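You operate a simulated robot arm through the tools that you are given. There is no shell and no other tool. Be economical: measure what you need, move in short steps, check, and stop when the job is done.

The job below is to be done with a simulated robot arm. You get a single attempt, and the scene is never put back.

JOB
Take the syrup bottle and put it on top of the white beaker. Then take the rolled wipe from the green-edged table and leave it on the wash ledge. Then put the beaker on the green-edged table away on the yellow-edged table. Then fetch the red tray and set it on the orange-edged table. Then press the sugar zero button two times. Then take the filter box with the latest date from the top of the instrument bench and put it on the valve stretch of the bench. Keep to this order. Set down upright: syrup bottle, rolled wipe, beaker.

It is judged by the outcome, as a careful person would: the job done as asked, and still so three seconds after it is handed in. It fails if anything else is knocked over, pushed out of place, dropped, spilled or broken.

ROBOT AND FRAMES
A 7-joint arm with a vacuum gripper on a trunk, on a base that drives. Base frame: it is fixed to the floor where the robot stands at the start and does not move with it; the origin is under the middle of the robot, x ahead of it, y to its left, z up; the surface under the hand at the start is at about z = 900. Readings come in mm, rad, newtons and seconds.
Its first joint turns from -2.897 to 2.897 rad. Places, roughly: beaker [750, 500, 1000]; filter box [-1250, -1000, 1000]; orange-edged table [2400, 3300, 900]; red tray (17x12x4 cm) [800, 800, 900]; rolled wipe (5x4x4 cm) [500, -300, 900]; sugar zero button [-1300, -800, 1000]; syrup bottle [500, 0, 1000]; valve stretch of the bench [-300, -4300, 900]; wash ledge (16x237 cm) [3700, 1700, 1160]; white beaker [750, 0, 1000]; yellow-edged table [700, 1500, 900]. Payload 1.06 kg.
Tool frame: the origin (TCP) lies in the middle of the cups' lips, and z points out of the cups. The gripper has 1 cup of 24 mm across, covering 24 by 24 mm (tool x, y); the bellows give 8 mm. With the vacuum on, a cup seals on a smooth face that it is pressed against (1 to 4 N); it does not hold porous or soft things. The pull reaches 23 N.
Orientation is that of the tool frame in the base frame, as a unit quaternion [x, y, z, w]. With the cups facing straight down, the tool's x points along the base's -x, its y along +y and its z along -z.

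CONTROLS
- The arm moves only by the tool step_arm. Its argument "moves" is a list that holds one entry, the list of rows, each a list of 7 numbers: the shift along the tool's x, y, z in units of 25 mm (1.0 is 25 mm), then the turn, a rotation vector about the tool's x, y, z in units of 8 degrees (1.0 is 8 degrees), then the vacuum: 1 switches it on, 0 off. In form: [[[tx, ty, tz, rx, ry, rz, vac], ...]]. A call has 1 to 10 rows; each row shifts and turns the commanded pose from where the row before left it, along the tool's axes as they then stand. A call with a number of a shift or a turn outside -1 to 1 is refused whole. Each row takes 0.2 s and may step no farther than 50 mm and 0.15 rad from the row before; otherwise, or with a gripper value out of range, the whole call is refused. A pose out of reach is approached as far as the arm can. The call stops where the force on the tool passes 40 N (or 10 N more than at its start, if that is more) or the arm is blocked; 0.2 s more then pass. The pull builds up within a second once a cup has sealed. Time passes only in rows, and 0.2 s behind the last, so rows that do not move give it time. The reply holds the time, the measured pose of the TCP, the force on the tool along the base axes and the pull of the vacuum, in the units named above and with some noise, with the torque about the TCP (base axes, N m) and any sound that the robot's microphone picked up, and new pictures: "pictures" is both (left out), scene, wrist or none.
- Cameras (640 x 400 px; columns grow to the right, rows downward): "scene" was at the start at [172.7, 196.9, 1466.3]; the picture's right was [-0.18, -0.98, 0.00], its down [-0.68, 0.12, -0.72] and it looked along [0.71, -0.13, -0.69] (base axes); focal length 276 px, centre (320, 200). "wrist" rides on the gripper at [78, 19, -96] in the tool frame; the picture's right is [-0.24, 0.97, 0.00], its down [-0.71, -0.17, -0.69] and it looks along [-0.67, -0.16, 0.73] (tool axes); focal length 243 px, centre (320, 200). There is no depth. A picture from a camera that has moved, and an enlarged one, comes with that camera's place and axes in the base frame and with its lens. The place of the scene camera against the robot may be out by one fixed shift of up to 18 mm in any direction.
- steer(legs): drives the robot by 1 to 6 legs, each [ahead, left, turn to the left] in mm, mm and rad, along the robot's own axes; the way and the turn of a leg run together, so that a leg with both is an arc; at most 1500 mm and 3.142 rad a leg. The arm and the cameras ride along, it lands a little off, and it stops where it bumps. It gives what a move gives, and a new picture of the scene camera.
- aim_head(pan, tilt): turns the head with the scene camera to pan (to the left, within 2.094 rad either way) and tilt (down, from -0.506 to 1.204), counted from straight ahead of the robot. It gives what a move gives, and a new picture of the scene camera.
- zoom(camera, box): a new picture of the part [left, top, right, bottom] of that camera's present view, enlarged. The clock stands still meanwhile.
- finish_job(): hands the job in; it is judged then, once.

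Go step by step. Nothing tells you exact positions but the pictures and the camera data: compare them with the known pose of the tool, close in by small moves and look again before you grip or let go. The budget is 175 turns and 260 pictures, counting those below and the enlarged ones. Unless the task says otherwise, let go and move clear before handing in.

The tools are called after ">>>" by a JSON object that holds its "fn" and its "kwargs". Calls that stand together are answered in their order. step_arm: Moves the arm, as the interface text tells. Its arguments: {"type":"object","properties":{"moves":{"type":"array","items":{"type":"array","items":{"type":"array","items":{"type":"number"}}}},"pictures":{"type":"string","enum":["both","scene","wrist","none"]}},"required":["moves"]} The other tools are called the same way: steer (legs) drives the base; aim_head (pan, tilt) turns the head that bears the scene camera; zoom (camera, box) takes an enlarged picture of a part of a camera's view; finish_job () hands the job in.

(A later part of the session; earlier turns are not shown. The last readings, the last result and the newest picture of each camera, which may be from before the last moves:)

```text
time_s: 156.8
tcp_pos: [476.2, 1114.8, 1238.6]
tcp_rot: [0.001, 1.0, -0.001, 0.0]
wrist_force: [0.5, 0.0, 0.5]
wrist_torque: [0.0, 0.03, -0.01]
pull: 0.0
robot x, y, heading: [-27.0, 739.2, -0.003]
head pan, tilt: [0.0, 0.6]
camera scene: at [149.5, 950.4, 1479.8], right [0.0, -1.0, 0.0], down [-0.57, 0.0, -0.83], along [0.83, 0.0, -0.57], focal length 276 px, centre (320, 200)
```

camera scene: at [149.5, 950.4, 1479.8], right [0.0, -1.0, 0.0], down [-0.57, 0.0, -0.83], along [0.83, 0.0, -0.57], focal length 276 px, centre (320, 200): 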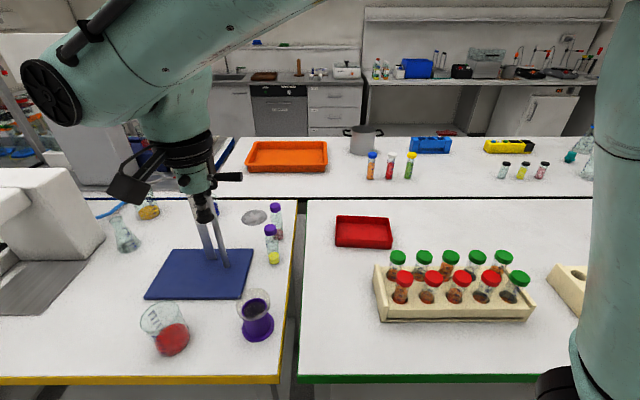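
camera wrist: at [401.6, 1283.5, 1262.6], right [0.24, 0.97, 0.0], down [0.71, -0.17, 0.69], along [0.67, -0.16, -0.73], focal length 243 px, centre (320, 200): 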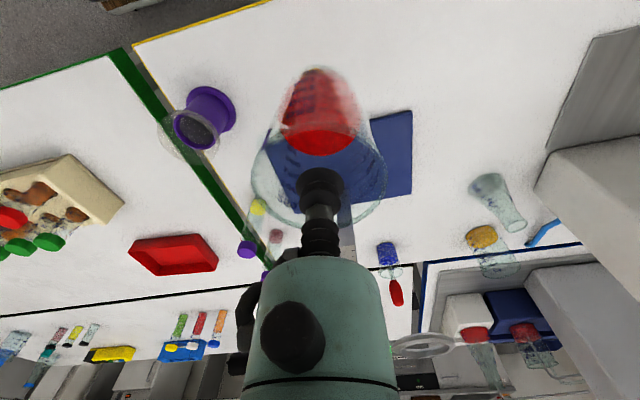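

The beaker stands on the yellow-edged table. Next the red tray near (803,817); moving over it.

>>> {"fn": "step_arm", "kwargs": {"moves": [[[0, -1, 0, 0, 0, 0, 0], [0, -1, 0, 0, 0, 0, 0], [0, -1, 0, 0, 0, 0, 0], [-0.4, -1, 0, 0, 0, 0, 0], [-0.6, -1, 0, 0, 0, 0, 0], [-0.8, -1, 0, 0, 0, 0, 0], [-0.9, -1, 0, 0, 0, 0, 0], [-0.9, -1, 0, 0, 0, 0, 0], [-1, -1, 0, 0, 0, 0, 0], [-1, -1, 0, 0, 0, 0, 0]]], "pictures": "none"}}

>>> {"fn": "step_arm", "kwargs": {"moves": [[[-1, -0.3, 0.4, 0, 0, 0, 0], [-1, -0.3, 0.8, 0, 0, 0, 0], [-1, -0.3, 0.9, 0, 0, 0, 0], [-1, -0.3, 0.9, 0, 0, 0, 0], [-1, -0.3, 0.9, 0, 0, 0, 0], [-1, -0.3, 0.9, 0, 0, 0, 0], [-0.6, -0.1, 0.5, 0, 0, 0, 0]]], "pictures": "both"}}

```text
time_s: 159.0
tcp_pos: [619.0, 860.8, 1240.6]
tcp_rot: [0.001, 1.0, 0.0, 0.001]
wrist_force: [-1.0, 0.3, 0.1]
wrist_torque: [-0.01, 0.01, 0.01]
pull: 0.2
robot x, y, heading: [-32.1, 737.6, -0.003]
head pan, tilt: [0.0, 0.6]
```

```text
time_s: 160.6
tcp_pos: [783.7, 816.4, 1107.1]
tcp_rot: [0.001, 1.0, 0.0, 0.001]
wrist_force: [0.4, 0.3, 0.5]
wrist_torque: [-0.01, -0.01, -0.01]
pull: 0.0
robot x, y, heading: [-32.4, 739.8, -0.005]
head pan, tilt: [0.0, 0.6]
camera scene: at [149.1, 949.9, 1480.0], right [0.0, -1.0, 0.0], down [-0.56, 0.0, -0.83], along [0.83, 0.0, -0.56], focal length 276 px, centre (320, 200)
camera wrist: at [706.6, 835.5, 1203.0], right [0.24, 0.97, 0.0], down [0.71, -0.17, 0.69], along [0.67, -0.16, -0.73], focal length 243 px, centre (320, 200)
```

scene: 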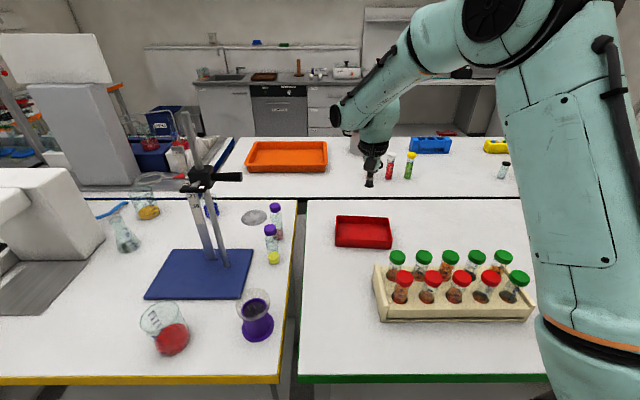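
wrist: 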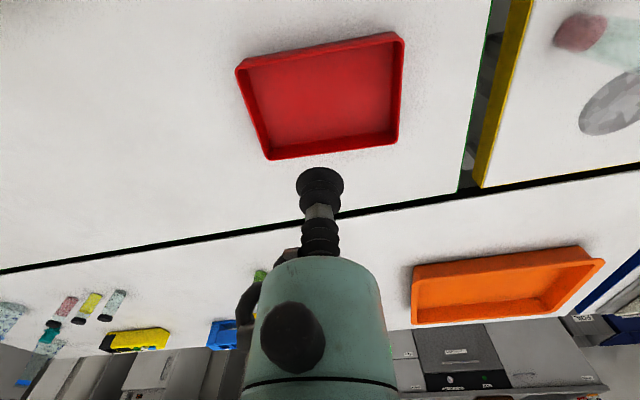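

Tray centre is about (815,814). Align and descend above it.

>>> {"fn": "step_arm", "kwargs": {"moves": [[[-0.65, -0.05, 0.5, 0, 0, 0, 0], [-0.6, -0.05, 1, 0, 0, 0, 0], [0, 0, 1, 0, 0, 0, 0], [0, 0, 1, 0, 0, 0, 0], [0, 0, 1, 0, 0, 0, 0], [0, 0, 1, 0, 0, 0, 0], [0, 0, 0.3, 0, 0, 0, 1], [0, 0, 0.3, 0, 0, 0, 1], [0, 0, 0.2, 0, 0, 0, 1], [0, 0, 0, 0, 0, 0, 1]]], "pictures": "wrist"}}

```text
time_s: 162.8
tcp_pos: [813.4, 813.5, 948.9]
tcp_rot: [0.001, 1.0, 0.001, 0.0]
wrist_force: [0.0, 0.5, 0.2]
wrist_torque: [-0.01, 0.04, -0.01]
pull: 0.0
robot x, y, heading: [-31.1, 739.1, -0.006]
head pan, tilt: [0.0, 0.6]
camera wrist: at [736.6, 833.0, 1044.5], right [0.24, 0.97, 0.0], down [0.71, -0.17, 0.69], along [0.67, -0.16, -0.73], focal length 243 px, centre (320, 200)
```

wrist: 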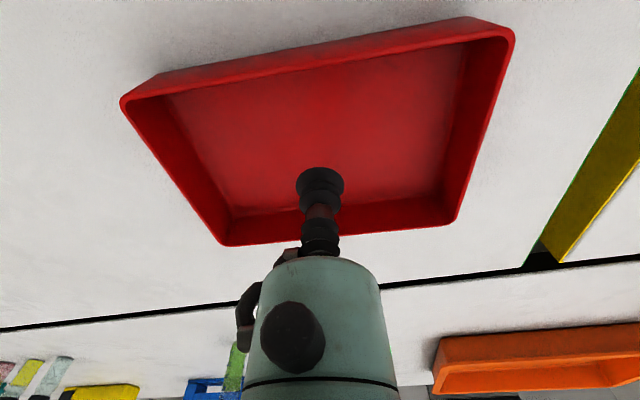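

>>> {"fn": "step_arm", "kwargs": {"moves": [[[0, 0, 0.2, 0, 0, 0, 1], [0, 0, 0.2, 0, 0, 0, 1], [0, 0, 0, 0, 0, 0, 1], [0, 0, 0, 0, 0, 0, 1]]], "pictures": "none"}}

```text
time_s: 163.8
tcp_pos: [814.2, 813.6, 938.4]
tcp_rot: [0.001, 1.0, 0.0, -0.001]
wrist_force: [-0.4, -0.4, -0.4]
wrist_torque: [0.0, -0.02, -0.01]
pull: 0.1
robot x, y, heading: [-29.0, 740.2, 0.002]
head pan, tilt: [0.0, 0.6]
```

>>> {"fn": "step_arm", "kwargs": {"moves": [[[0, 0, 0.3, 0, 0, 0, 1], [0, 0, 0.3, 0, 0, 0, 1], [0, 0, 0.25, 0, 0, 0, 1], [0, 0, 0.15, 0, 0, 0, 1], [0, 0, 0, 0, 0, 0, 1]]], "pictures": "none"}}

```text
time_s: 165.0
tcp_pos: [813.3, 813.2, 914.3]
tcp_rot: [0.0, 1.0, 0.0, 0.0]
wrist_force: [0.2, 0.9, 0.2]
wrist_torque: [0.0, 0.0, 0.0]
pull: 0.1
robot x, y, heading: [-28.7, 739.4, -0.004]
head pan, tilt: [0.0, 0.6]
```

>>> {"fn": "step_arm", "kwargs": {"moves": [[[0, 0, 0.15, 0, 0, 0, 1], [0, 0, 0.12, 0, 0, 0, 1], [0, 0, 0.12, 0, 0, 0, 1], [0, 0, 0, 0, 0, 0, 1], [0, 0, 0, 0, 0, 0, 1]]], "pictures": "none"}}

```text
time_s: 166.2
tcp_pos: [812.9, 813.5, 903.9]
tcp_rot: [0.0, 1.0, 0.0, 0.0]
wrist_force: [0.3, 0.2, 1.7]
wrist_torque: [0.01, -0.02, -0.03]
pull: 22.9
robot x, y, heading: [-30.0, 742.2, -0.005]
head pan, tilt: [0.0, 0.6]
```

Sealed on the tray floor. Lift high and retract toward the robot.

>>> {"fn": "step_arm", "kwargs": {"moves": [[[0, 0, -0.3, 0, 0, 0, 1], [0, 0, -0.6, 0, 0, 0, 1], [0, 0, -0.9, 0, 0, 0, 1], [0, 0, -1, 0, 0, 0, 1], [0, 0, -1, 0, 0, 0, 1], [0, 0, -1, 0, 0, 0, 1], [0, 0, -1, 0, 0, 0, 1], [0, 0, -1, 0, 0, 0, 1], [0, 0, -1, 0, 0, 0, 1], [0.5, 0, -1, 0, 0, 0, 1]]], "pictures": "none"}}

>>> {"fn": "step_arm", "kwargs": {"moves": [[[0.8, -0.4, -1, 0, 0, 0, 1], [1, -0.6, -1, 0, 0, 0, 1], [1, -0.6, -1, 0, 0, 0, 1], [1, -0.6, -1, 0, 0, 0, 1], [1, -0.6, -1, 0, 0, 0, 1], [1, -0.6, -0.5, 0, 0, 0, 1], [1, -0.6, 0, 0, 0, 0, 1], [1, -0.6, 0, 0, 0, 0, 1], [1, -0.6, 0, 0, 0, 0, 1], [1, -0.6, 0, 0, 0, 0, 1]]], "pictures": "scene"}}

```text
time_s: 168.4
tcp_pos: [800.4, 812.8, 1123.8]
tcp_rot: [0.001, 1.0, -0.001, 0.0]
wrist_force: [-0.3, -0.1, -0.9]
wrist_torque: [-0.02, 0.06, 0.02]
pull: 22.9
robot x, y, heading: [-28.7, 740.7, -0.002]
head pan, tilt: [0.0, 0.6]
```

```text
time_s: 170.6
tcp_pos: [558.0, 669.0, 1261.6]
tcp_rot: [0.001, 1.0, 0.001, 0.0]
wrist_force: [0.4, -0.4, -2.3]
wrist_torque: [0.01, 0.02, -0.01]
pull: 22.8
robot x, y, heading: [-32.1, 738.8, -0.001]
head pan, tilt: [0.0, 0.6]
camera scene: at [149.9, 950.0, 1479.8], right [0.0, -1.0, 0.0], down [-0.57, 0.0, -0.82], along [0.82, 0.0, -0.57], focal length 276 px, centre (320, 200)
```

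scene: 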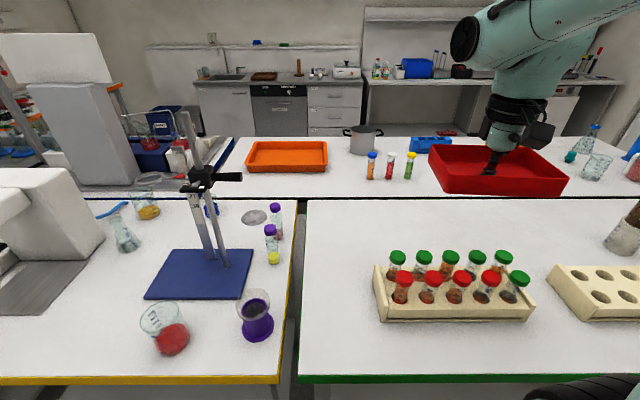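

The tray is held level. Drive the known route: back, right, then ahead.

>>> {"fn": "steer", "kwargs": {"legs": [[-250, 0, 0], [0, -1200, 0], [0, -1220, 0]]}}

```text
time_s: 184.0
tcp_pos: [325.1, -1761.7, 1261.8]
tcp_rot: [-0.007, 1.0, 0.0, 0.001]
wrist_force: [0.8, 0.1, -1.0]
wrist_torque: [0.01, -0.01, -0.02]
pull: 22.7
robot x, y, heading: [-263.6, -1702.5, 0.012]
head pan, tilt: [0.0, 0.6]
camera scene: at [-85.6, -1487.9, 1479.9], right [0.01, -1.0, 0.0], down [-0.56, -0.01, -0.83], along [0.82, 0.01, -0.56], focal length 276 px, centre (320, 200)
```

scene: 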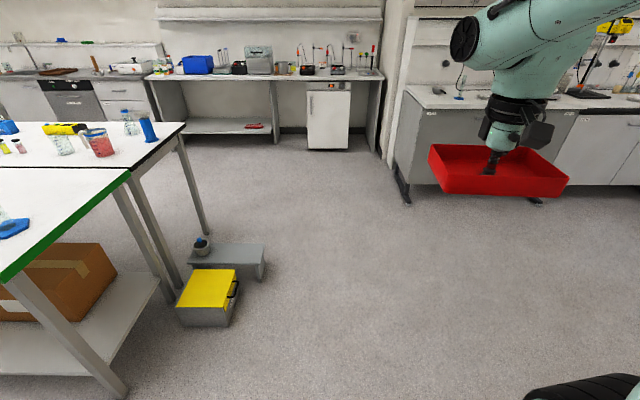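

>>> {"fn": "steer", "kwargs": {"legs": [[0, 0, -0.012], [1270, 0, 0], [1270, 0, 0], [0, 1500, 0], [0, 1500, 0]]}}

>>> {"fn": "aim_head", "kwargs": {"pan": 1.5, "tilt": 0.45}}

```text
time_s: 210.7
tcp_pos: [2765.5, 1284.3, 1263.3]
tcp_rot: [-0.004, 1.0, -0.001, -0.001]
wrist_force: [-0.3, -0.9, -0.7]
wrist_torque: [-0.01, 0.02, -0.01]
pull: 22.7
robot x, y, heading: [2179.7, 1347.2, 0.007]
head pan, tilt: [0.0, 0.6]
camera scene: at [2355.2, 1561.3, 1479.9], right [0.01, -1.0, 0.0], down [-0.56, 0.0, -0.83], along [0.82, 0.01, -0.56], focal length 276 px, centre (320, 200)
```

scene: 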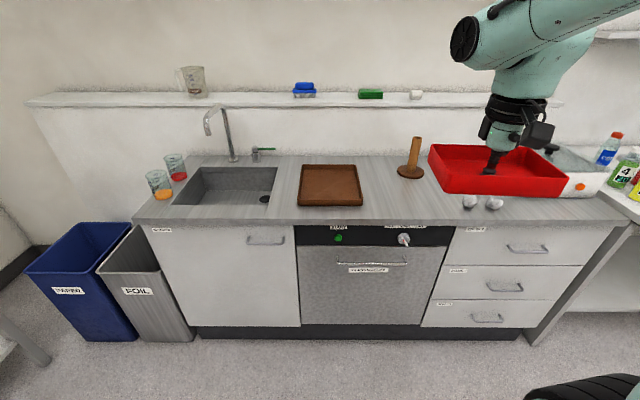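

```text
time_s: 212.3
tcp_pos: [2766.0, 1286.0, 1262.2]
tcp_rot: [-0.004, 1.0, 0.0, 0.0]
wrist_force: [0.3, 0.6, -2.2]
wrist_torque: [0.0, 0.03, -0.03]
pull: 22.9
robot x, y, heading: [2178.8, 1346.6, 0.008]
head pan, tilt: [1.499, 0.45]
camera scene: at [2272.6, 1652.3, 1493.5], right [1.0, -0.06, 0.0], down [-0.03, -0.43, -0.9], along [0.06, 0.9, -0.44], focal length 276 px, centre (320, 200)
```

scene: 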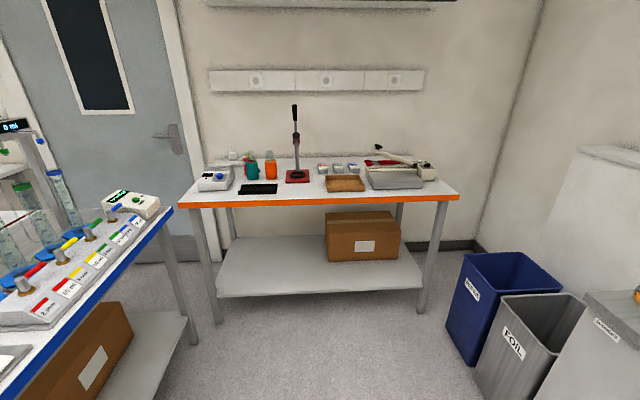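

The orange-edged table spans x 1700–3040, front edge y ≈ 2850. Turn to face it and approach, then choose a free spot.

>>> {"fn": "steer", "kwargs": {"legs": [[0, 0, 1.563], [900, -170, 0]]}}

>>> {"fn": "aim_head", "kwargs": {"pan": 0.0, "tilt": 0.6}}

```text
time_s: 220.9
tcp_pos: [2439.5, 2833.5, 1262.5]
tcp_rot: [-0.699, 0.716, -0.001, -0.001]
wrist_force: [0.2, 1.0, -2.3]
wrist_torque: [0.0, 0.02, 0.01]
pull: 22.8
robot x, y, heading: [2359.3, 2244.6, 1.549]
head pan, tilt: [1.499, 0.45]
camera scene: at [2051.1, 2362.2, 1493.5], right [0.1, 1.0, 0.0], down [0.43, -0.04, -0.9], along [-0.9, 0.09, -0.44], focal length 276 px, centre (320, 200)
```

scene: 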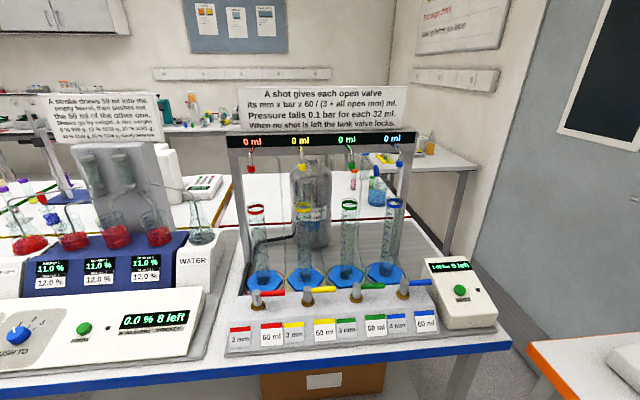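

```text
time_s: 222.5
tcp_pos: [2439.6, 2832.2, 1263.0]
tcp_rot: [-0.698, 0.716, 0.0, 0.0]
wrist_force: [-0.8, -0.5, -1.5]
wrist_torque: [0.01, -0.01, -0.03]
pull: 23.1
robot x, y, heading: [2358.8, 2246.7, 1.551]
head pan, tilt: [0.0, 0.6]
camera scene: at [2144.7, 2441.7, 1479.9], right [1.0, -0.02, 0.0], down [-0.01, -0.56, -0.83], along [0.02, 0.82, -0.56], focal length 276 px, centre (320, 200)
```

scene: 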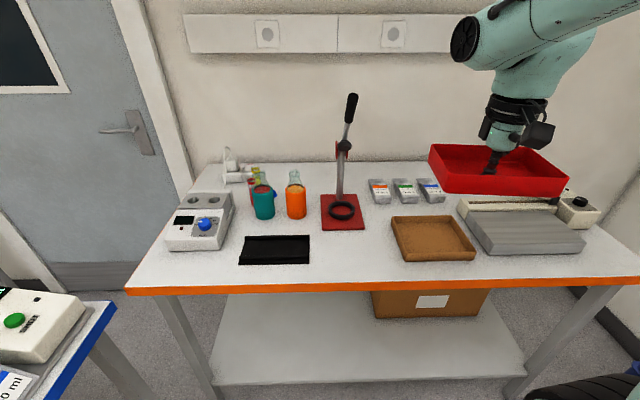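

There is a free front area between the black tray and the wooden box, about x 2145–2347, y 2900–3100. I'll move the tray above it and check with the wrist camera.

>>> {"fn": "step_arm", "kwargs": {"moves": [[[-0.3, 0.4, 0, 0, 0, 0, 1], [-0.6, 0.8, 0, 0, 0, 0, 1], [-0.6, 0.8, 0, 0, 0, 0, 1], [-0.6, 0.8, 0, 0, 0, 0, 1], [-0.7, 0.9, 0, 0, 0, 0, 1], [-0.7, 0.9, 0, 0, 0, 0, 1], [-0.7, 0.9, 0, 0, 0, 0, 1], [-0.7, 0.9, 0, 0, 0, 0, 1], [-0.6, 0.8, 0, 0, 0, 0, 1], [-0.46, 0.7, 0, 0, 0, 0, 1]]], "pictures": "both"}}

```text
time_s: 224.7
tcp_pos: [2248.9, 2986.0, 1263.4]
tcp_rot: [-0.699, 0.715, 0.0, 0.0]
wrist_force: [-0.6, -0.4, -1.6]
wrist_torque: [0.02, 0.02, -0.02]
pull: 23.0
robot x, y, heading: [2361.0, 2244.1, 1.548]
head pan, tilt: [0.0, 0.6]
camera scene: at [2145.0, 2441.5, 1480.0], right [1.0, -0.03, 0.0], down [-0.01, -0.56, -0.83], along [0.02, 0.82, -0.56], focal length 276 px, centre (320, 200)
camera wrist: at [2228.6, 2907.4, 1359.1], right [-0.97, 0.26, 0.0], down [0.19, 0.7, 0.69], along [0.18, 0.66, -0.73], focal length 243 px, centre (320, 200)
```

scene: 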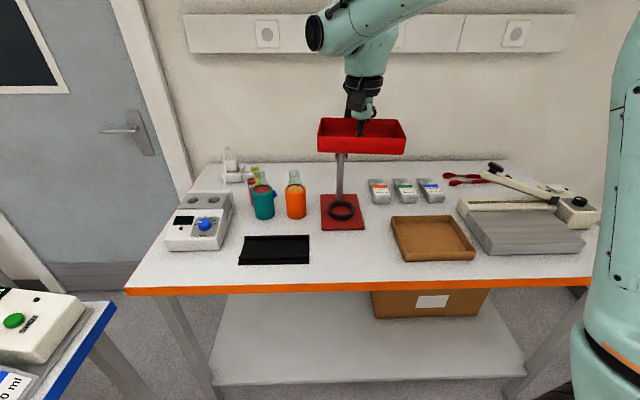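
wrist: 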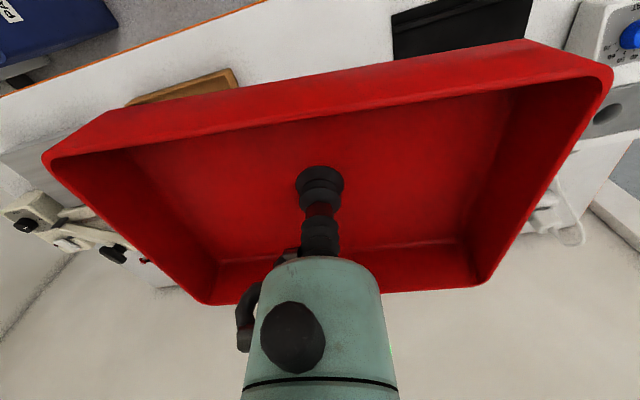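

The free gap is x 2137–2398, y 2917–3120. I'll centre at (2267,3015) and lower.

>>> {"fn": "step_arm", "kwargs": {"moves": [[[-0.6, -0.35, 0.3, 0, 0, 0, 1], [-0.56, -0.35, 0.8, 0, 0, 0, 1], [0, 0, 1, 0, 0, 0, 1], [0, 0, 1, 0, 0, 0, 1], [0, 0, 1, 0, 0, 0, 1], [0, 0, 1, 0, 0, 0, 1], [0, 0, 1, 0, 0, 0, 1], [0, 0, 1, 0, 0, 0, 1], [0, 0, 1, 0, 0, 0, 1], [0, 0, 1, 0, 0, 0, 1]]], "pictures": "both"}}

```text
time_s: 226.9
tcp_pos: [2263.0, 3014.5, 1034.8]
tcp_rot: [-0.698, 0.716, 0.001, 0.0]
wrist_force: [0.1, -0.2, -2.1]
wrist_torque: [0.04, -0.03, 0.03]
pull: 23.2
robot x, y, heading: [2356.9, 2246.4, 1.548]
head pan, tilt: [0.0, 0.6]
camera scene: at [2144.8, 2441.5, 1480.0], right [1.0, -0.03, 0.0], down [-0.01, -0.56, -0.83], along [0.02, 0.82, -0.56], focal length 276 px, centre (320, 200)
camera wrist: at [2243.9, 2936.6, 1130.6], right [-0.97, 0.26, 0.0], down [0.19, 0.7, 0.69], along [0.18, 0.66, -0.73], focal length 243 px, centre (320, 200)
```

scene: 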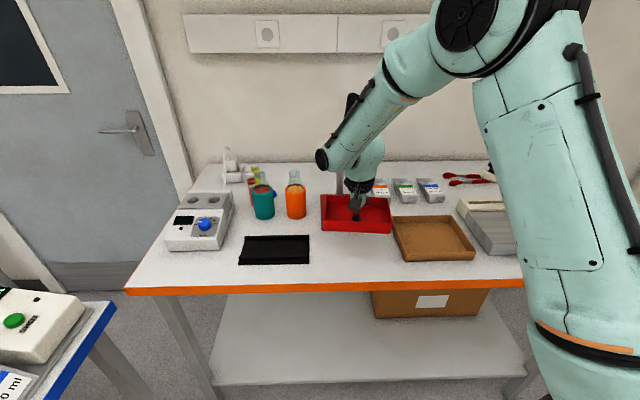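
wrist: 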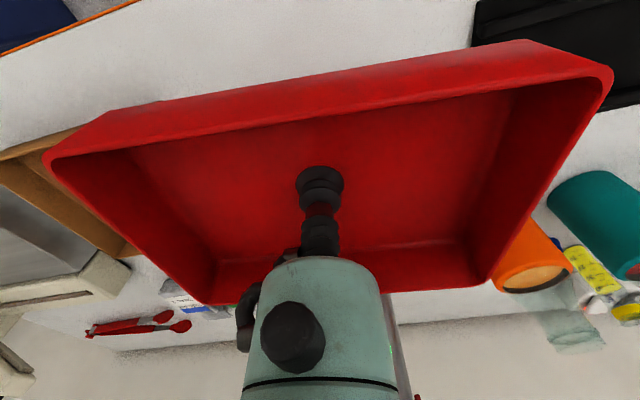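

Margins look fine on every side. Lower nearly to the surface.

>>> {"fn": "step_arm", "kwargs": {"moves": [[[0, 0, 0.6, 0, 0, 0, 1], [0, 0, 0.9, 0, 0, 0, 1], [0, 0, 0.9, 0, 0, 0, 1], [0, 0, 0.9, 0, 0, 0, 1], [0, 0, 0.7, 0, 0, 0, 1], [0, 0, 0.5, 0, 0, 0, 1], [0, 0, 0.2, 0, 0, 0, 1], [0, 0, 0, 0, 0, 0, 1]]], "pictures": "scene"}}

>>> {"fn": "zoom", "kwargs": {"camera": "scene", "box": [230, 150, 490, 300]}}

```text
time_s: 228.7
tcp_pos: [2265.3, 3016.2, 917.6]
tcp_rot: [-0.698, 0.716, -0.001, 0.001]
wrist_force: [0.6, -0.7, -1.3]
wrist_torque: [0.01, 0.01, 0.01]
pull: 23.6
robot x, y, heading: [2356.8, 2244.9, 1.549]
head pan, tilt: [0.0, 0.6]
camera scene: at [2144.7, 2441.7, 1479.9], right [1.0, -0.02, 0.0], down [-0.01, -0.56, -0.83], along [0.02, 0.82, -0.56], focal length 276 px, centre (320, 200)
```

scene: 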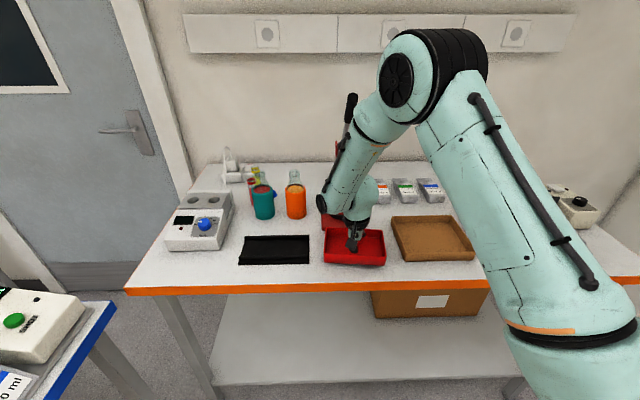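

```text
2.46 times, centred on (360, 225) of scene
camera zoom: at [2144.7, 2441.7, 1479.9], right [1.0, -0.02, 0.0], down [-0.01, -0.56, -0.83], along [0.02, 0.82, -0.56], focal length 680 px, centre (222, 138)
```

zoom: 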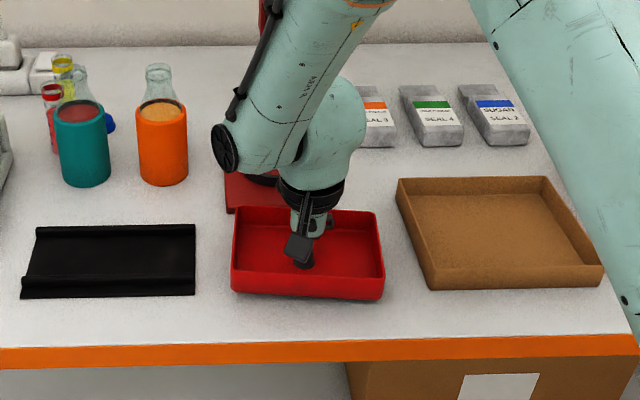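

Room remains to the press and neighbours. Lower to contact.

>>> {"fn": "step_arm", "kwargs": {"moves": [[[0, 0, 0.2, 0, 0, 0, 1], [0, 0, 0.12, 0, 0, 0, 1], [0, 0, 0.1, 0, 0, 0, 1], [0, 0, 0, 0, 0, 0, 1]]], "pictures": "none"}}

```text
time_s: 229.7
tcp_pos: [2265.4, 3016.2, 907.2]
tcp_rot: [-0.698, 0.716, 0.0, 0.0]
wrist_force: [0.4, -0.1, -1.1]
wrist_torque: [0.0, -0.02, -0.01]
pull: 23.3
robot x, y, heading: [2356.7, 2243.5, 1.551]
head pan, tilt: [0.0, 0.6]
```

>>> {"fn": "step_arm", "kwargs": {"moves": [[[0, 0, 0.1, 0, 0, 0, 1], [0, 0, 0.08, 0, 0, 0, 1], [0, 0, 0, 0, 0, 0, 1]]], "pictures": "none"}}

```text
time_s: 230.5
tcp_pos: [2265.2, 3015.0, 903.0]
tcp_rot: [-0.699, 0.715, 0.0, 0.001]
wrist_force: [-1.8, -1.9, 12.7]
wrist_torque: [0.01, -0.03, -0.05]
pull: 22.9
robot x, y, heading: [2355.1, 2244.2, 1.55]
head pan, tilt: [0.0, 0.6]
```

Contact. Release and rise, then draw back.

>>> {"fn": "step_arm", "kwargs": {"moves": [[[0, 0, -0.06, 0, 0, 0, 1], [0, 0, 0, 0, 0, 0, 0], [0, 0, 0, 0, 0, 0, 0], [0, 0, 0, 0, 0, 0, 0], [0, 0, -0.2, 0, 0, 0, 0], [0, 0, -0.8, 0, 0, 0, 0], [0, 0, -1, 0, 0, 0, 0], [0, 0, -1, 0, 0, 0, 0], [0, 0, -1, 0, 0, 0, 0], [0, 0, -1, 0, 0, 0, 0]]], "pictures": "none"}}

>>> {"fn": "step_arm", "kwargs": {"moves": [[[0, 0, -1, 0, 0, 0, 0], [0, 0, -1, 0, 0, 0, 0], [0, 0, -1, 0, 0, 0, 0], [0.5, -0.3, -1, 0, 0, 0, 0], [1, -0.8, -1, 0, 0, 0, 0], [1, -1, -1, 0, 0, 0, 0], [1, -1, -1, 0, 0, 0, 0], [1, -1, -1, 0, 0, 0, 0], [1, -1, -1, 0, 0, 0, 0], [1, -1, 0, 0, 0, 0, 0]]], "pictures": "scene"}}

```text
time_s: 232.7
tcp_pos: [2265.0, 3014.3, 1030.3]
tcp_rot: [-0.699, 0.716, 0.0, 0.0]
wrist_force: [0.3, 0.2, -0.3]
wrist_torque: [-0.01, -0.01, -0.01]
pull: 0.0
robot x, y, heading: [2355.2, 2246.4, 1.549]
head pan, tilt: [0.0, 0.6]
```

```text
time_s: 234.9
tcp_pos: [2412.4, 2849.6, 1257.0]
tcp_rot: [-0.698, 0.716, 0.0, 0.0]
wrist_force: [0.3, 0.1, -0.1]
wrist_torque: [-0.05, 0.0, -0.02]
pull: 0.0
robot x, y, heading: [2355.3, 2246.4, 1.543]
head pan, tilt: [0.0, 0.6]
camera scene: at [2144.5, 2442.1, 1479.8], right [1.0, -0.02, 0.0], down [-0.01, -0.57, -0.82], along [0.02, 0.82, -0.57], focal length 276 px, centre (320, 200)
```

scene: 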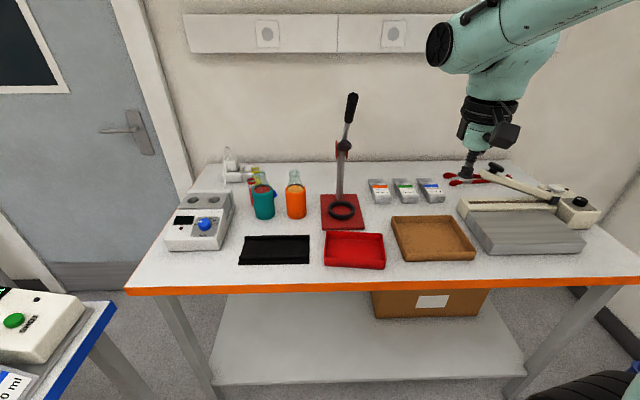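

The tray is placed. Now back to the start side for the instrument bench.

>>> {"fn": "steer", "kwargs": {"legs": [[-900, 0, 0], [0, 0, -1.543], [0, -1500, 0], [0, -1500, 0]]}}

```text
time_s: 257.3
tcp_pos: [3019.6, -1647.3, 1256.9]
tcp_rot: [-0.026, 1.0, 0.0, 0.0]
wrist_force: [0.1, -0.1, 0.3]
wrist_torque: [-0.01, -0.02, 0.01]
pull: 0.0
robot x, y, heading: [2419.2, -1635.8, 0.049]
head pan, tilt: [0.0, 0.6]
camera scene: at [2584.9, -1417.4, 1479.9], right [0.05, -1.0, 0.0], down [-0.56, -0.03, -0.83], along [0.82, 0.04, -0.56], focal length 276 px, centre (320, 200)
```

scene: 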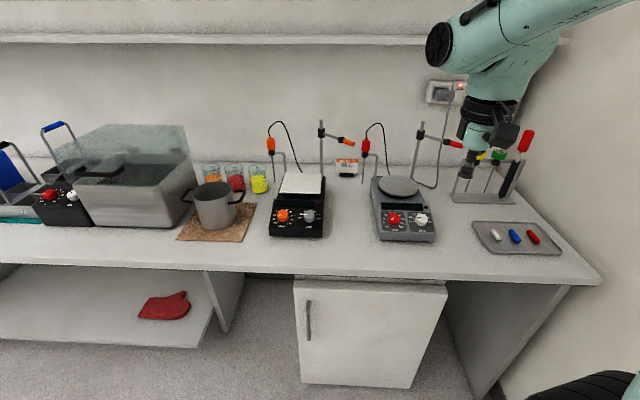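

>>> {"fn": "steer", "kwargs": {"legs": [[0, 0, -0.049], [-1330, 0, 0], [-1330, 0, 0]]}}

>>> {"fn": "aim_head", "kwargs": {"pan": 2.09, "tilt": 0.4}}

>>> {"fn": "aim_head", "kwargs": {"pan": -2.09, "tilt": 0.4}}

```text
time_s: 270.7
tcp_pos: [361.4, -1656.3, 1256.7]
tcp_rot: [0.004, 1.0, 0.001, 0.0]
wrist_force: [-0.3, 0.5, -0.4]
wrist_torque: [0.0, -0.01, 0.03]
pull: 0.1
robot x, y, heading: [-243.7, -1611.3, -0.006]
head pan, tilt: [0.0, 0.6]
camera scene: at [-59.6, -1401.0, 1479.9], right [-0.01, -1.0, 0.0], down [-0.56, 0.0, -0.83], along [0.83, -0.01, -0.56], focal length 276 px, centre (320, 200)
```

scene: 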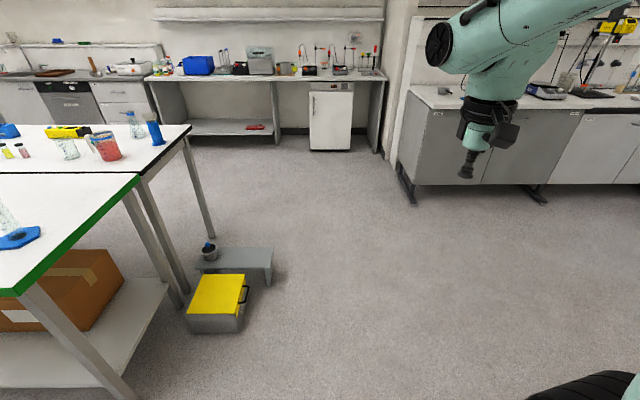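

```text
time_s: 272.6
tcp_pos: [362.6, -1654.8, 1256.2]
tcp_rot: [0.004, 1.0, 0.001, 0.0]
wrist_force: [-0.4, -0.4, -0.3]
wrist_torque: [0.0, 0.0, 0.01]
pull: 0.1
robot x, y, heading: [-241.0, -1610.6, -0.004]
head pan, tilt: [2.089, 0.4]
camera scene: at [-193.2, -1319.5, 1498.1], right [0.87, 0.49, 0.0], down [0.19, -0.34, -0.92], along [-0.45, 0.8, -0.39], focal length 276 px, centre (320, 200)
```

scene: 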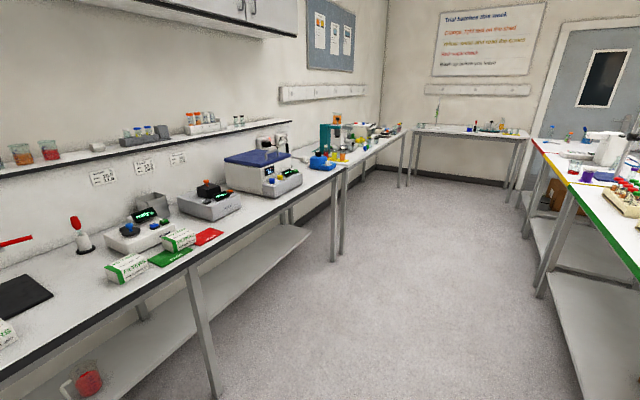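

```text
time_s: 276.0
tcp_pos: [361.4, -1654.7, 1256.0]
tcp_rot: [0.003, 1.0, -0.001, 0.0]
wrist_force: [0.6, 0.1, 0.2]
wrist_torque: [-0.01, 0.0, 0.02]
pull: 0.0
robot x, y, heading: [-239.2, -1616.0, -0.01]
head pan, tilt: [-2.089, 0.4]
camera scene: at [-194.4, -1480.5, 1498.1], right [-0.87, 0.5, 0.0], down [0.2, 0.34, -0.92], along [-0.46, -0.8, -0.39], focal length 276 px, centre (320, 200)
```

scene: 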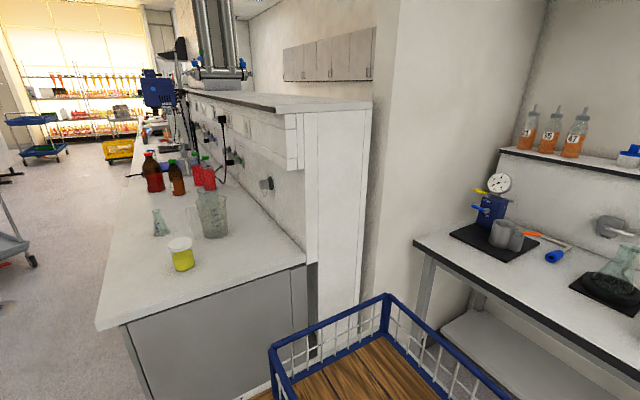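

The instrument bench runs along x < -980 with filter boxes on it. I'll shift, turn to face it, and look.

>>> {"fn": "steer", "kwargs": {"legs": [[0, 500, 0], [0, 0, 3.14]]}}

>>> {"fn": "aim_head", "kwargs": {"pan": 0.0, "tilt": 0.5}}

```text
time_s: 286.2
tcp_pos: [-834.7, -1043.5, 1256.7]
tcp_rot: [1.0, -0.027, 0.0, 0.0]
wrist_force: [0.5, -1.2, -0.2]
wrist_torque: [-0.02, -0.01, 0.01]
pull: 0.0
robot x, y, heading: [-234.2, -1112.1, 3.085]
head pan, tilt: [-2.089, 0.4]
camera scene: at [-303.1, -1238.2, 1498.1], right [0.84, -0.54, 0.0], down [-0.21, -0.33, -0.92], along [0.5, 0.78, -0.39], focal length 276 px, centre (320, 200)
```

scene: 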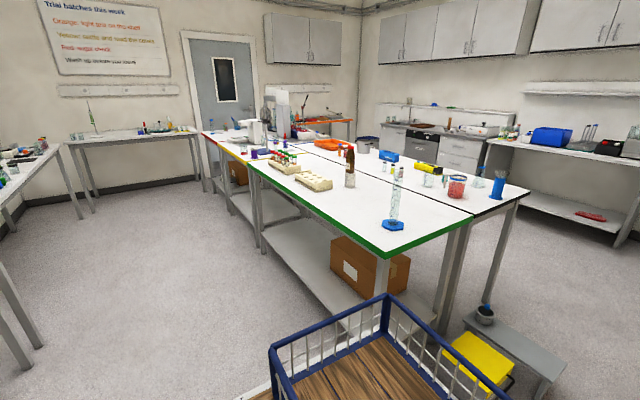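

```text
time_s: 288.2
tcp_pos: [-834.0, -1042.6, 1256.8]
tcp_rot: [1.0, -0.026, 0.0, 0.0]
wrist_force: [-0.6, -1.0, -0.1]
wrist_torque: [0.0, 0.0, -0.01]
pull: 0.1
robot x, y, heading: [-233.6, -1116.3, 3.09]
head pan, tilt: [0.0, 0.499]
camera scene: at [-444.0, -1311.3, 1489.0], right [0.05, 1.0, 0.0], down [0.48, -0.03, -0.88], along [-0.88, 0.05, -0.48], focal length 276 px, centre (320, 200)
```

scene: 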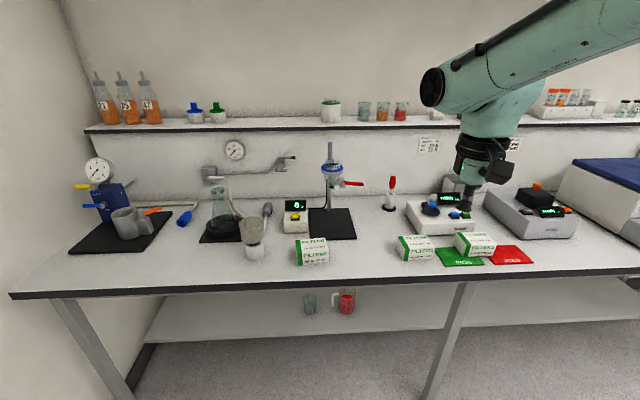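

Three filter boxes and several meters are on the bench. Enlarge to read dates and the button labels.

>>> {"fn": "zoom", "kwargs": {"camera": "scene", "box": [285, 225, 345, 275]}}

>>> {"fn": "zoom", "kwargs": {"camera": "scene", "box": [385, 185, 535, 275]}}

>>> {"fn": "zoom", "kwargs": {"camera": "scene", "box": [270, 180, 350, 240]}}

>>> {"fn": "zoom", "kwargs": {"camera": "scene", "box": [500, 170, 590, 240]}}

```text
8.00 times, centred on (315, 250) of scene
camera zoom: at [-444.0, -1311.3, 1489.0], right [0.05, 1.0, 0.0], down [0.48, -0.03, -0.88], along [-0.88, 0.05, -0.48], focal length 2210 px, centre (360, -200)
```

zoom: 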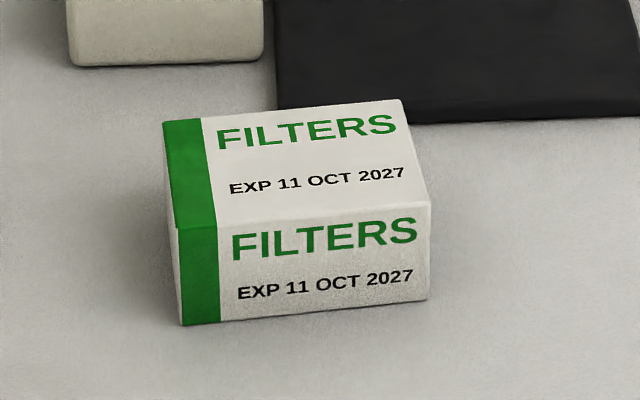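

```text
4.27 times, centred on (460, 230) of scene
camera zoom: at [-444.0, -1311.3, 1489.0], right [0.05, 1.0, 0.0], down [0.48, -0.03, -0.88], along [-0.88, 0.05, -0.48], focal length 1178 px, centre (-277, 72)
```

zoom: 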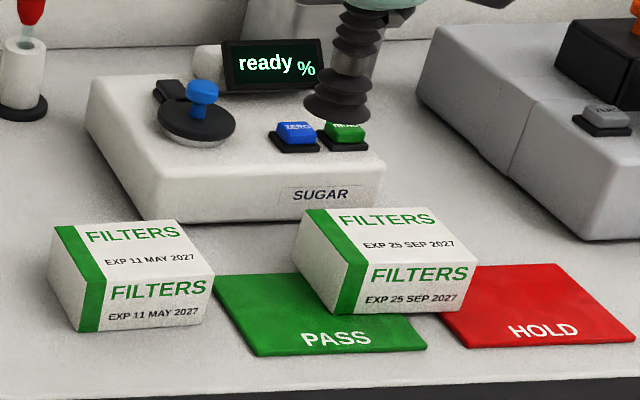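

```text
6.67 times, centred on (310, 210) of scene
camera zoom: at [-444.0, -1311.3, 1489.0], right [0.05, 1.0, 0.0], down [0.48, -0.03, -0.88], along [-0.88, 0.05, -0.48], focal length 1841 px, centre (387, 133)
```

zoom: 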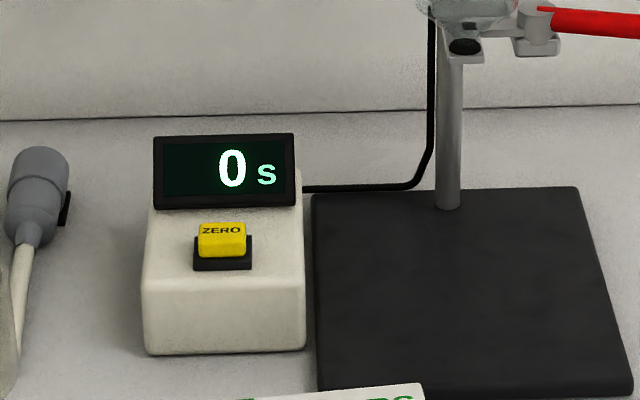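

```text
5.71 times, centred on (545, 205) of scene
camera zoom: at [-444.0, -1311.3, 1489.0], right [0.05, 1.0, 0.0], down [0.48, -0.03, -0.88], along [-0.88, 0.05, -0.48], focal length 1578 px, centre (-966, 171)
```

zoom: 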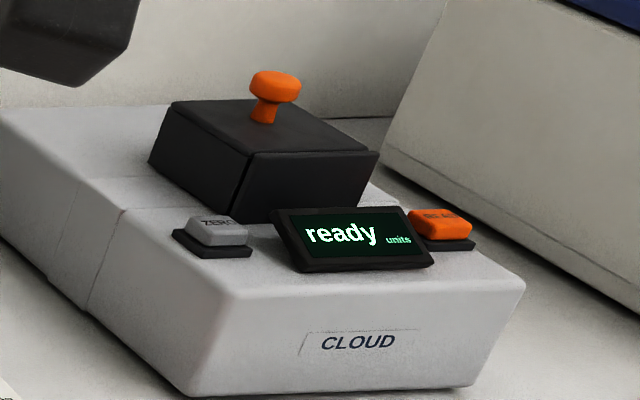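

The sugar ZERO button is the blue one near (-1273,-778); the latest filter box is 11 OCT 2027 near (-1146,-1296). I'll drive up to the bench between them.

>>> {"fn": "steer", "kwargs": {"legs": [[0, 0, 0.052], [330, -76, 0]]}}

>>> {"fn": "step_arm", "kwargs": {"moves": [[[0, -1, 0, 0, 0, 0, 0], [0, -1, 0, 0, 0, 0, 0], [0, -1, 0, 0, 0, 0, 0], [0, -1, 0, 0, 0, 0, 0], [0, -1, 0, 0, 0, 0, 0], [0, -1, 0, 0, 0, 0, 0], [0, -1, 0, 0, 0, 0, 0]]], "pictures": "both"}}

```text
time_s: 290.9
tcp_pos: [-1165.6, -1000.2, 1256.3]
tcp_rot: [1.0, 0.002, 0.0, 0.0]
wrist_force: [0.0, -0.2, -0.1]
wrist_torque: [0.01, 0.0, 0.0]
pull: 0.1
robot x, y, heading: [-566.5, -1040.2, -3.141]
head pan, tilt: [0.0, 0.499]
camera scene: at [-760.7, -1246.7, 1489.0], right [0.0, 1.0, 0.0], down [0.48, 0.0, -0.88], along [-0.88, 0.0, -0.48], focal length 276 px, centre (320, 200)
```

scene: 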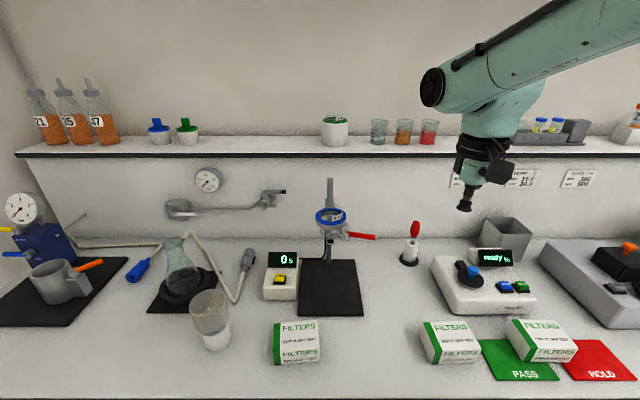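

```text
time_s: 292.5
tcp_pos: [-1166.0, -824.9, 1256.8]
tcp_rot: [1.0, 0.002, 0.0, 0.0]
wrist_force: [0.3, 0.0, 0.3]
wrist_torque: [0.03, 0.0, 0.02]
pull: 0.1
robot x, y, heading: [-564.8, -1039.1, -3.141]
head pan, tilt: [0.0, 0.499]
camera scene: at [-760.6, -1246.9, 1489.0], right [0.0, 1.0, 0.0], down [0.48, 0.0, -0.88], along [-0.88, 0.0, -0.48], focal length 276 px, centre (320, 200)
camera wrist: at [-1087.2, -843.3, 1353.7], right [-0.23, -0.97, 0.0], down [-0.71, 0.17, 0.69], along [-0.67, 0.16, -0.73], focal length 243 px, centre (320, 200)
```

scene: 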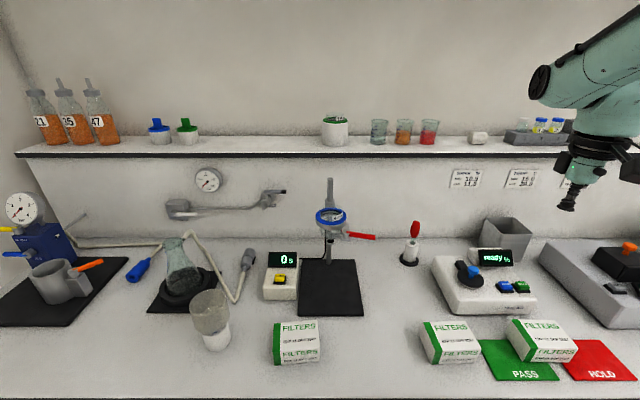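
wrist: 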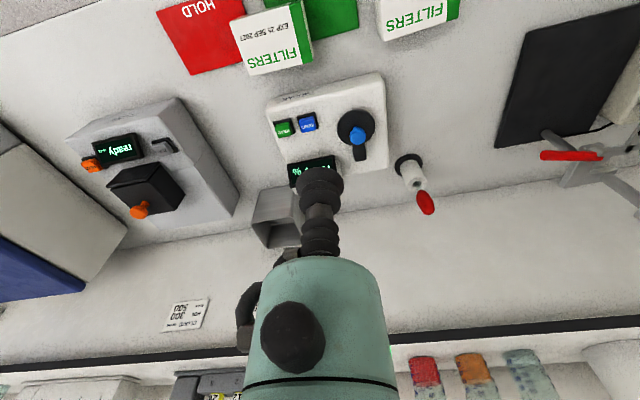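

Blue ZERO button is about (-1268,-779). Move above it to z ≈ 1040 and refine.

>>> {"fn": "step_arm", "kwargs": {"moves": [[[-0.8, -0.4, 0.5, 0, 0, 0, 0], [-0.8, -0.4, 0.8, 0, 0, 0, 0], [-0.8, -0.4, 0.9, 0, 0, 0, 0], [-0.8, -0.4, 0.9, 0, 0, 0, 0], [-0.8, -0.24, 0.9, 0, 0, 0, 0], [0, 0, 0.9, 0, 0, 0, 0], [0, 0, 0.9, 0, 0, 0, 0], [0, 0, 0.9, 0, 0, 0, 0], [0, 0, 0.9, 0, 0, 0, 0], [0, 0, 0.9, 0, 0, 0, 0]]], "pictures": "wrist"}}

>>> {"fn": "zoom", "kwargs": {"camera": "wrist", "box": [240, 70, 400, 230]}}

```text
time_s: 294.7
tcp_pos: [-1266.2, -781.7, 1044.1]
tcp_rot: [1.0, 0.002, 0.0, 0.001]
wrist_force: [0.1, -1.0, 0.3]
wrist_torque: [0.01, 0.04, 0.01]
pull: 0.0
robot x, y, heading: [-561.6, -1036.8, -3.135]
head pan, tilt: [0.0, 0.499]
camera wrist: at [-1186.3, -799.6, 1140.1], right [-0.23, -0.97, 0.0], down [-0.71, 0.17, 0.69], along [-0.67, 0.16, -0.73], focal length 243 px, centre (320, 200)
```

wrist: 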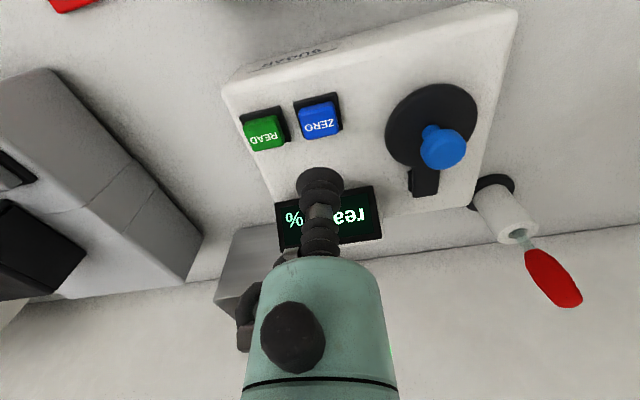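

```text
2.50 times, centred on (320, 150) of wrist
camera zoom: at [-1186.3, -799.6, 1140.1], right [-0.23, -0.97, 0.0], down [-0.71, 0.17, 0.69], along [-0.67, 0.16, -0.73], focal length 606 px, centre (320, 325)
```

zoom: 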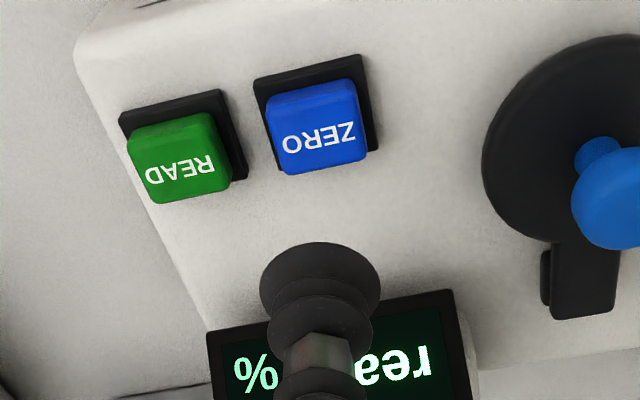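

ZERO's centre about (-1270,-779.5), top near z 965. Correct slightly and descend to 990 for a look.

>>> {"fn": "step_arm", "kwargs": {"moves": [[[-0.16, -0.08, 0.7, 0, 0, 0, 0], [0, 0, 0.8, 0, 0, 0, 0], [0, 0, 0.6, 0, 0, 0, 0]]], "pictures": "none"}}

>>> {"fn": "zoom", "kwargs": {"camera": "wrist", "box": [240, 90, 400, 250]}}

>>> {"fn": "zoom", "kwargs": {"camera": "scene", "box": [430, 200, 550, 320]}}

```text
time_s: 295.5
tcp_pos: [-1269.4, -776.8, 991.6]
tcp_rot: [1.0, 0.002, 0.0, 0.0]
wrist_force: [-0.2, -0.7, 0.2]
wrist_torque: [0.02, 0.01, -0.01]
pull: 0.2
robot x, y, heading: [-563.2, -1038.5, -3.137]
head pan, tilt: [0.0, 0.499]
```

```text
2.50 times, centred on (320, 170) of wrist
camera zoom: at [-1190.9, -796.4, 1087.4], right [-0.23, -0.97, 0.0], down [-0.71, 0.17, 0.69], along [-0.67, 0.16, -0.73], focal length 606 px, centre (320, 275)
```

zoom: 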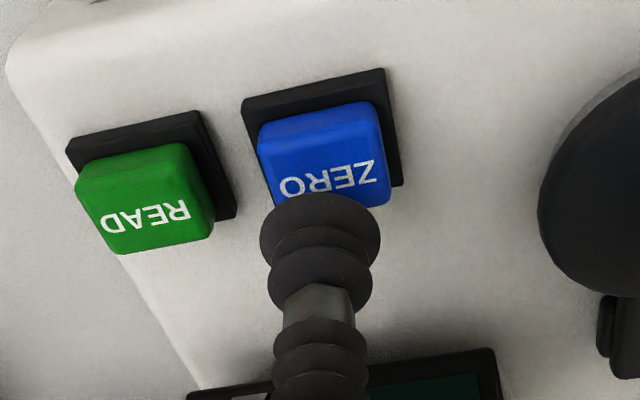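

```text
3.33 times, centred on (490, 260) of scene
camera zoom: at [-760.5, -1246.7, 1489.0], right [0.0, 1.0, 0.0], down [0.48, 0.0, -0.88], along [-0.88, 0.0, -0.48], focal length 921 px, centre (-247, 0)
```

zoom: 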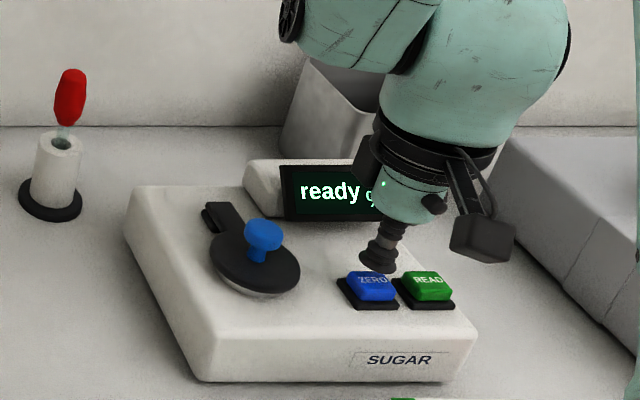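

Aligned over ZERO. Descend gently to feel the button (vacuum off).

>>> {"fn": "step_arm", "kwargs": {"moves": [[[-0.05, 0.05, 0.2, 0, 0, 0, 0], [0, 0, 0.2, 0, 0, 0, 0], [0, 0, 0.2, 0, 0, 0, 0], [0, 0, 0.2, 0, 0, 0, 0]]], "pictures": "none"}}

>>> {"fn": "zoom", "kwargs": {"camera": "scene", "box": [455, 240, 545, 310]}}

```text
time_s: 296.5
tcp_pos: [-1272.7, -779.7, 972.5]
tcp_rot: [1.0, 0.001, 0.0, 0.0]
wrist_force: [-0.8, 0.4, 2.7]
wrist_torque: [-0.03, 0.01, -0.03]
pull: 0.0
robot x, y, heading: [-561.3, -1038.2, -3.143]
head pan, tilt: [0.0, 0.499]
heard: click
```

```text
5.71 times, centred on (500, 275) of scene
camera zoom: at [-760.6, -1246.7, 1489.0], right [0.0, 1.0, 0.0], down [0.48, 0.0, -0.88], along [-0.88, 0.0, -0.48], focal length 1578 px, centre (-709, -229)
```

zoom: 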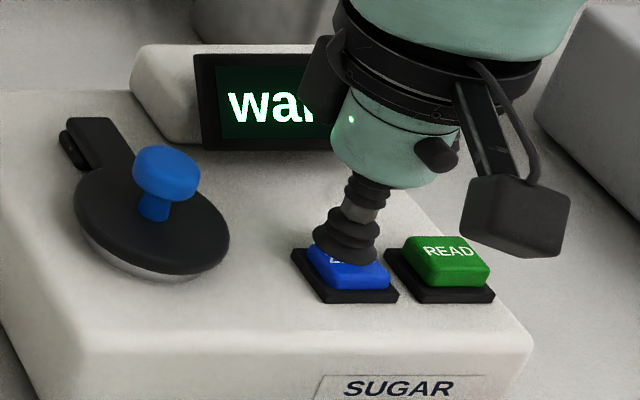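

One click heard; the display shows "wait". Rise off the button and see the display before the second press.

>>> {"fn": "step_arm", "kwargs": {"moves": [[[0, 0, -0.4, 0, 0, 0, 0], [0, 0, -0.4, 0, 0, 0, 0], [0, 0, 0, 0, 0, 0, 0], [0, 0, 0, 0, 0, 0, 0]]], "pictures": "none"}}

>>> {"fn": "zoom", "kwargs": {"camera": "scene", "box": [455, 240, 545, 310]}}

```text
time_s: 297.5
tcp_pos: [-1270.7, -778.8, 991.0]
tcp_rot: [1.0, 0.002, 0.0, -0.001]
wrist_force: [-0.7, -0.6, -0.1]
wrist_torque: [0.01, 0.01, 0.0]
pull: 0.1
robot x, y, heading: [-562.9, -1036.6, -3.136]
head pan, tilt: [0.0, 0.499]
```

```text
5.71 times, centred on (500, 275) of scene
camera zoom: at [-760.7, -1246.6, 1489.0], right [0.0, 1.0, 0.0], down [0.48, 0.0, -0.88], along [-0.88, 0.0, -0.48], focal length 1578 px, centre (-709, -229)
```

zoom: 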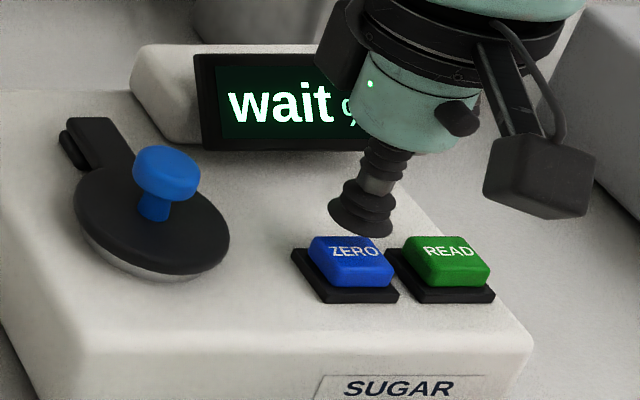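

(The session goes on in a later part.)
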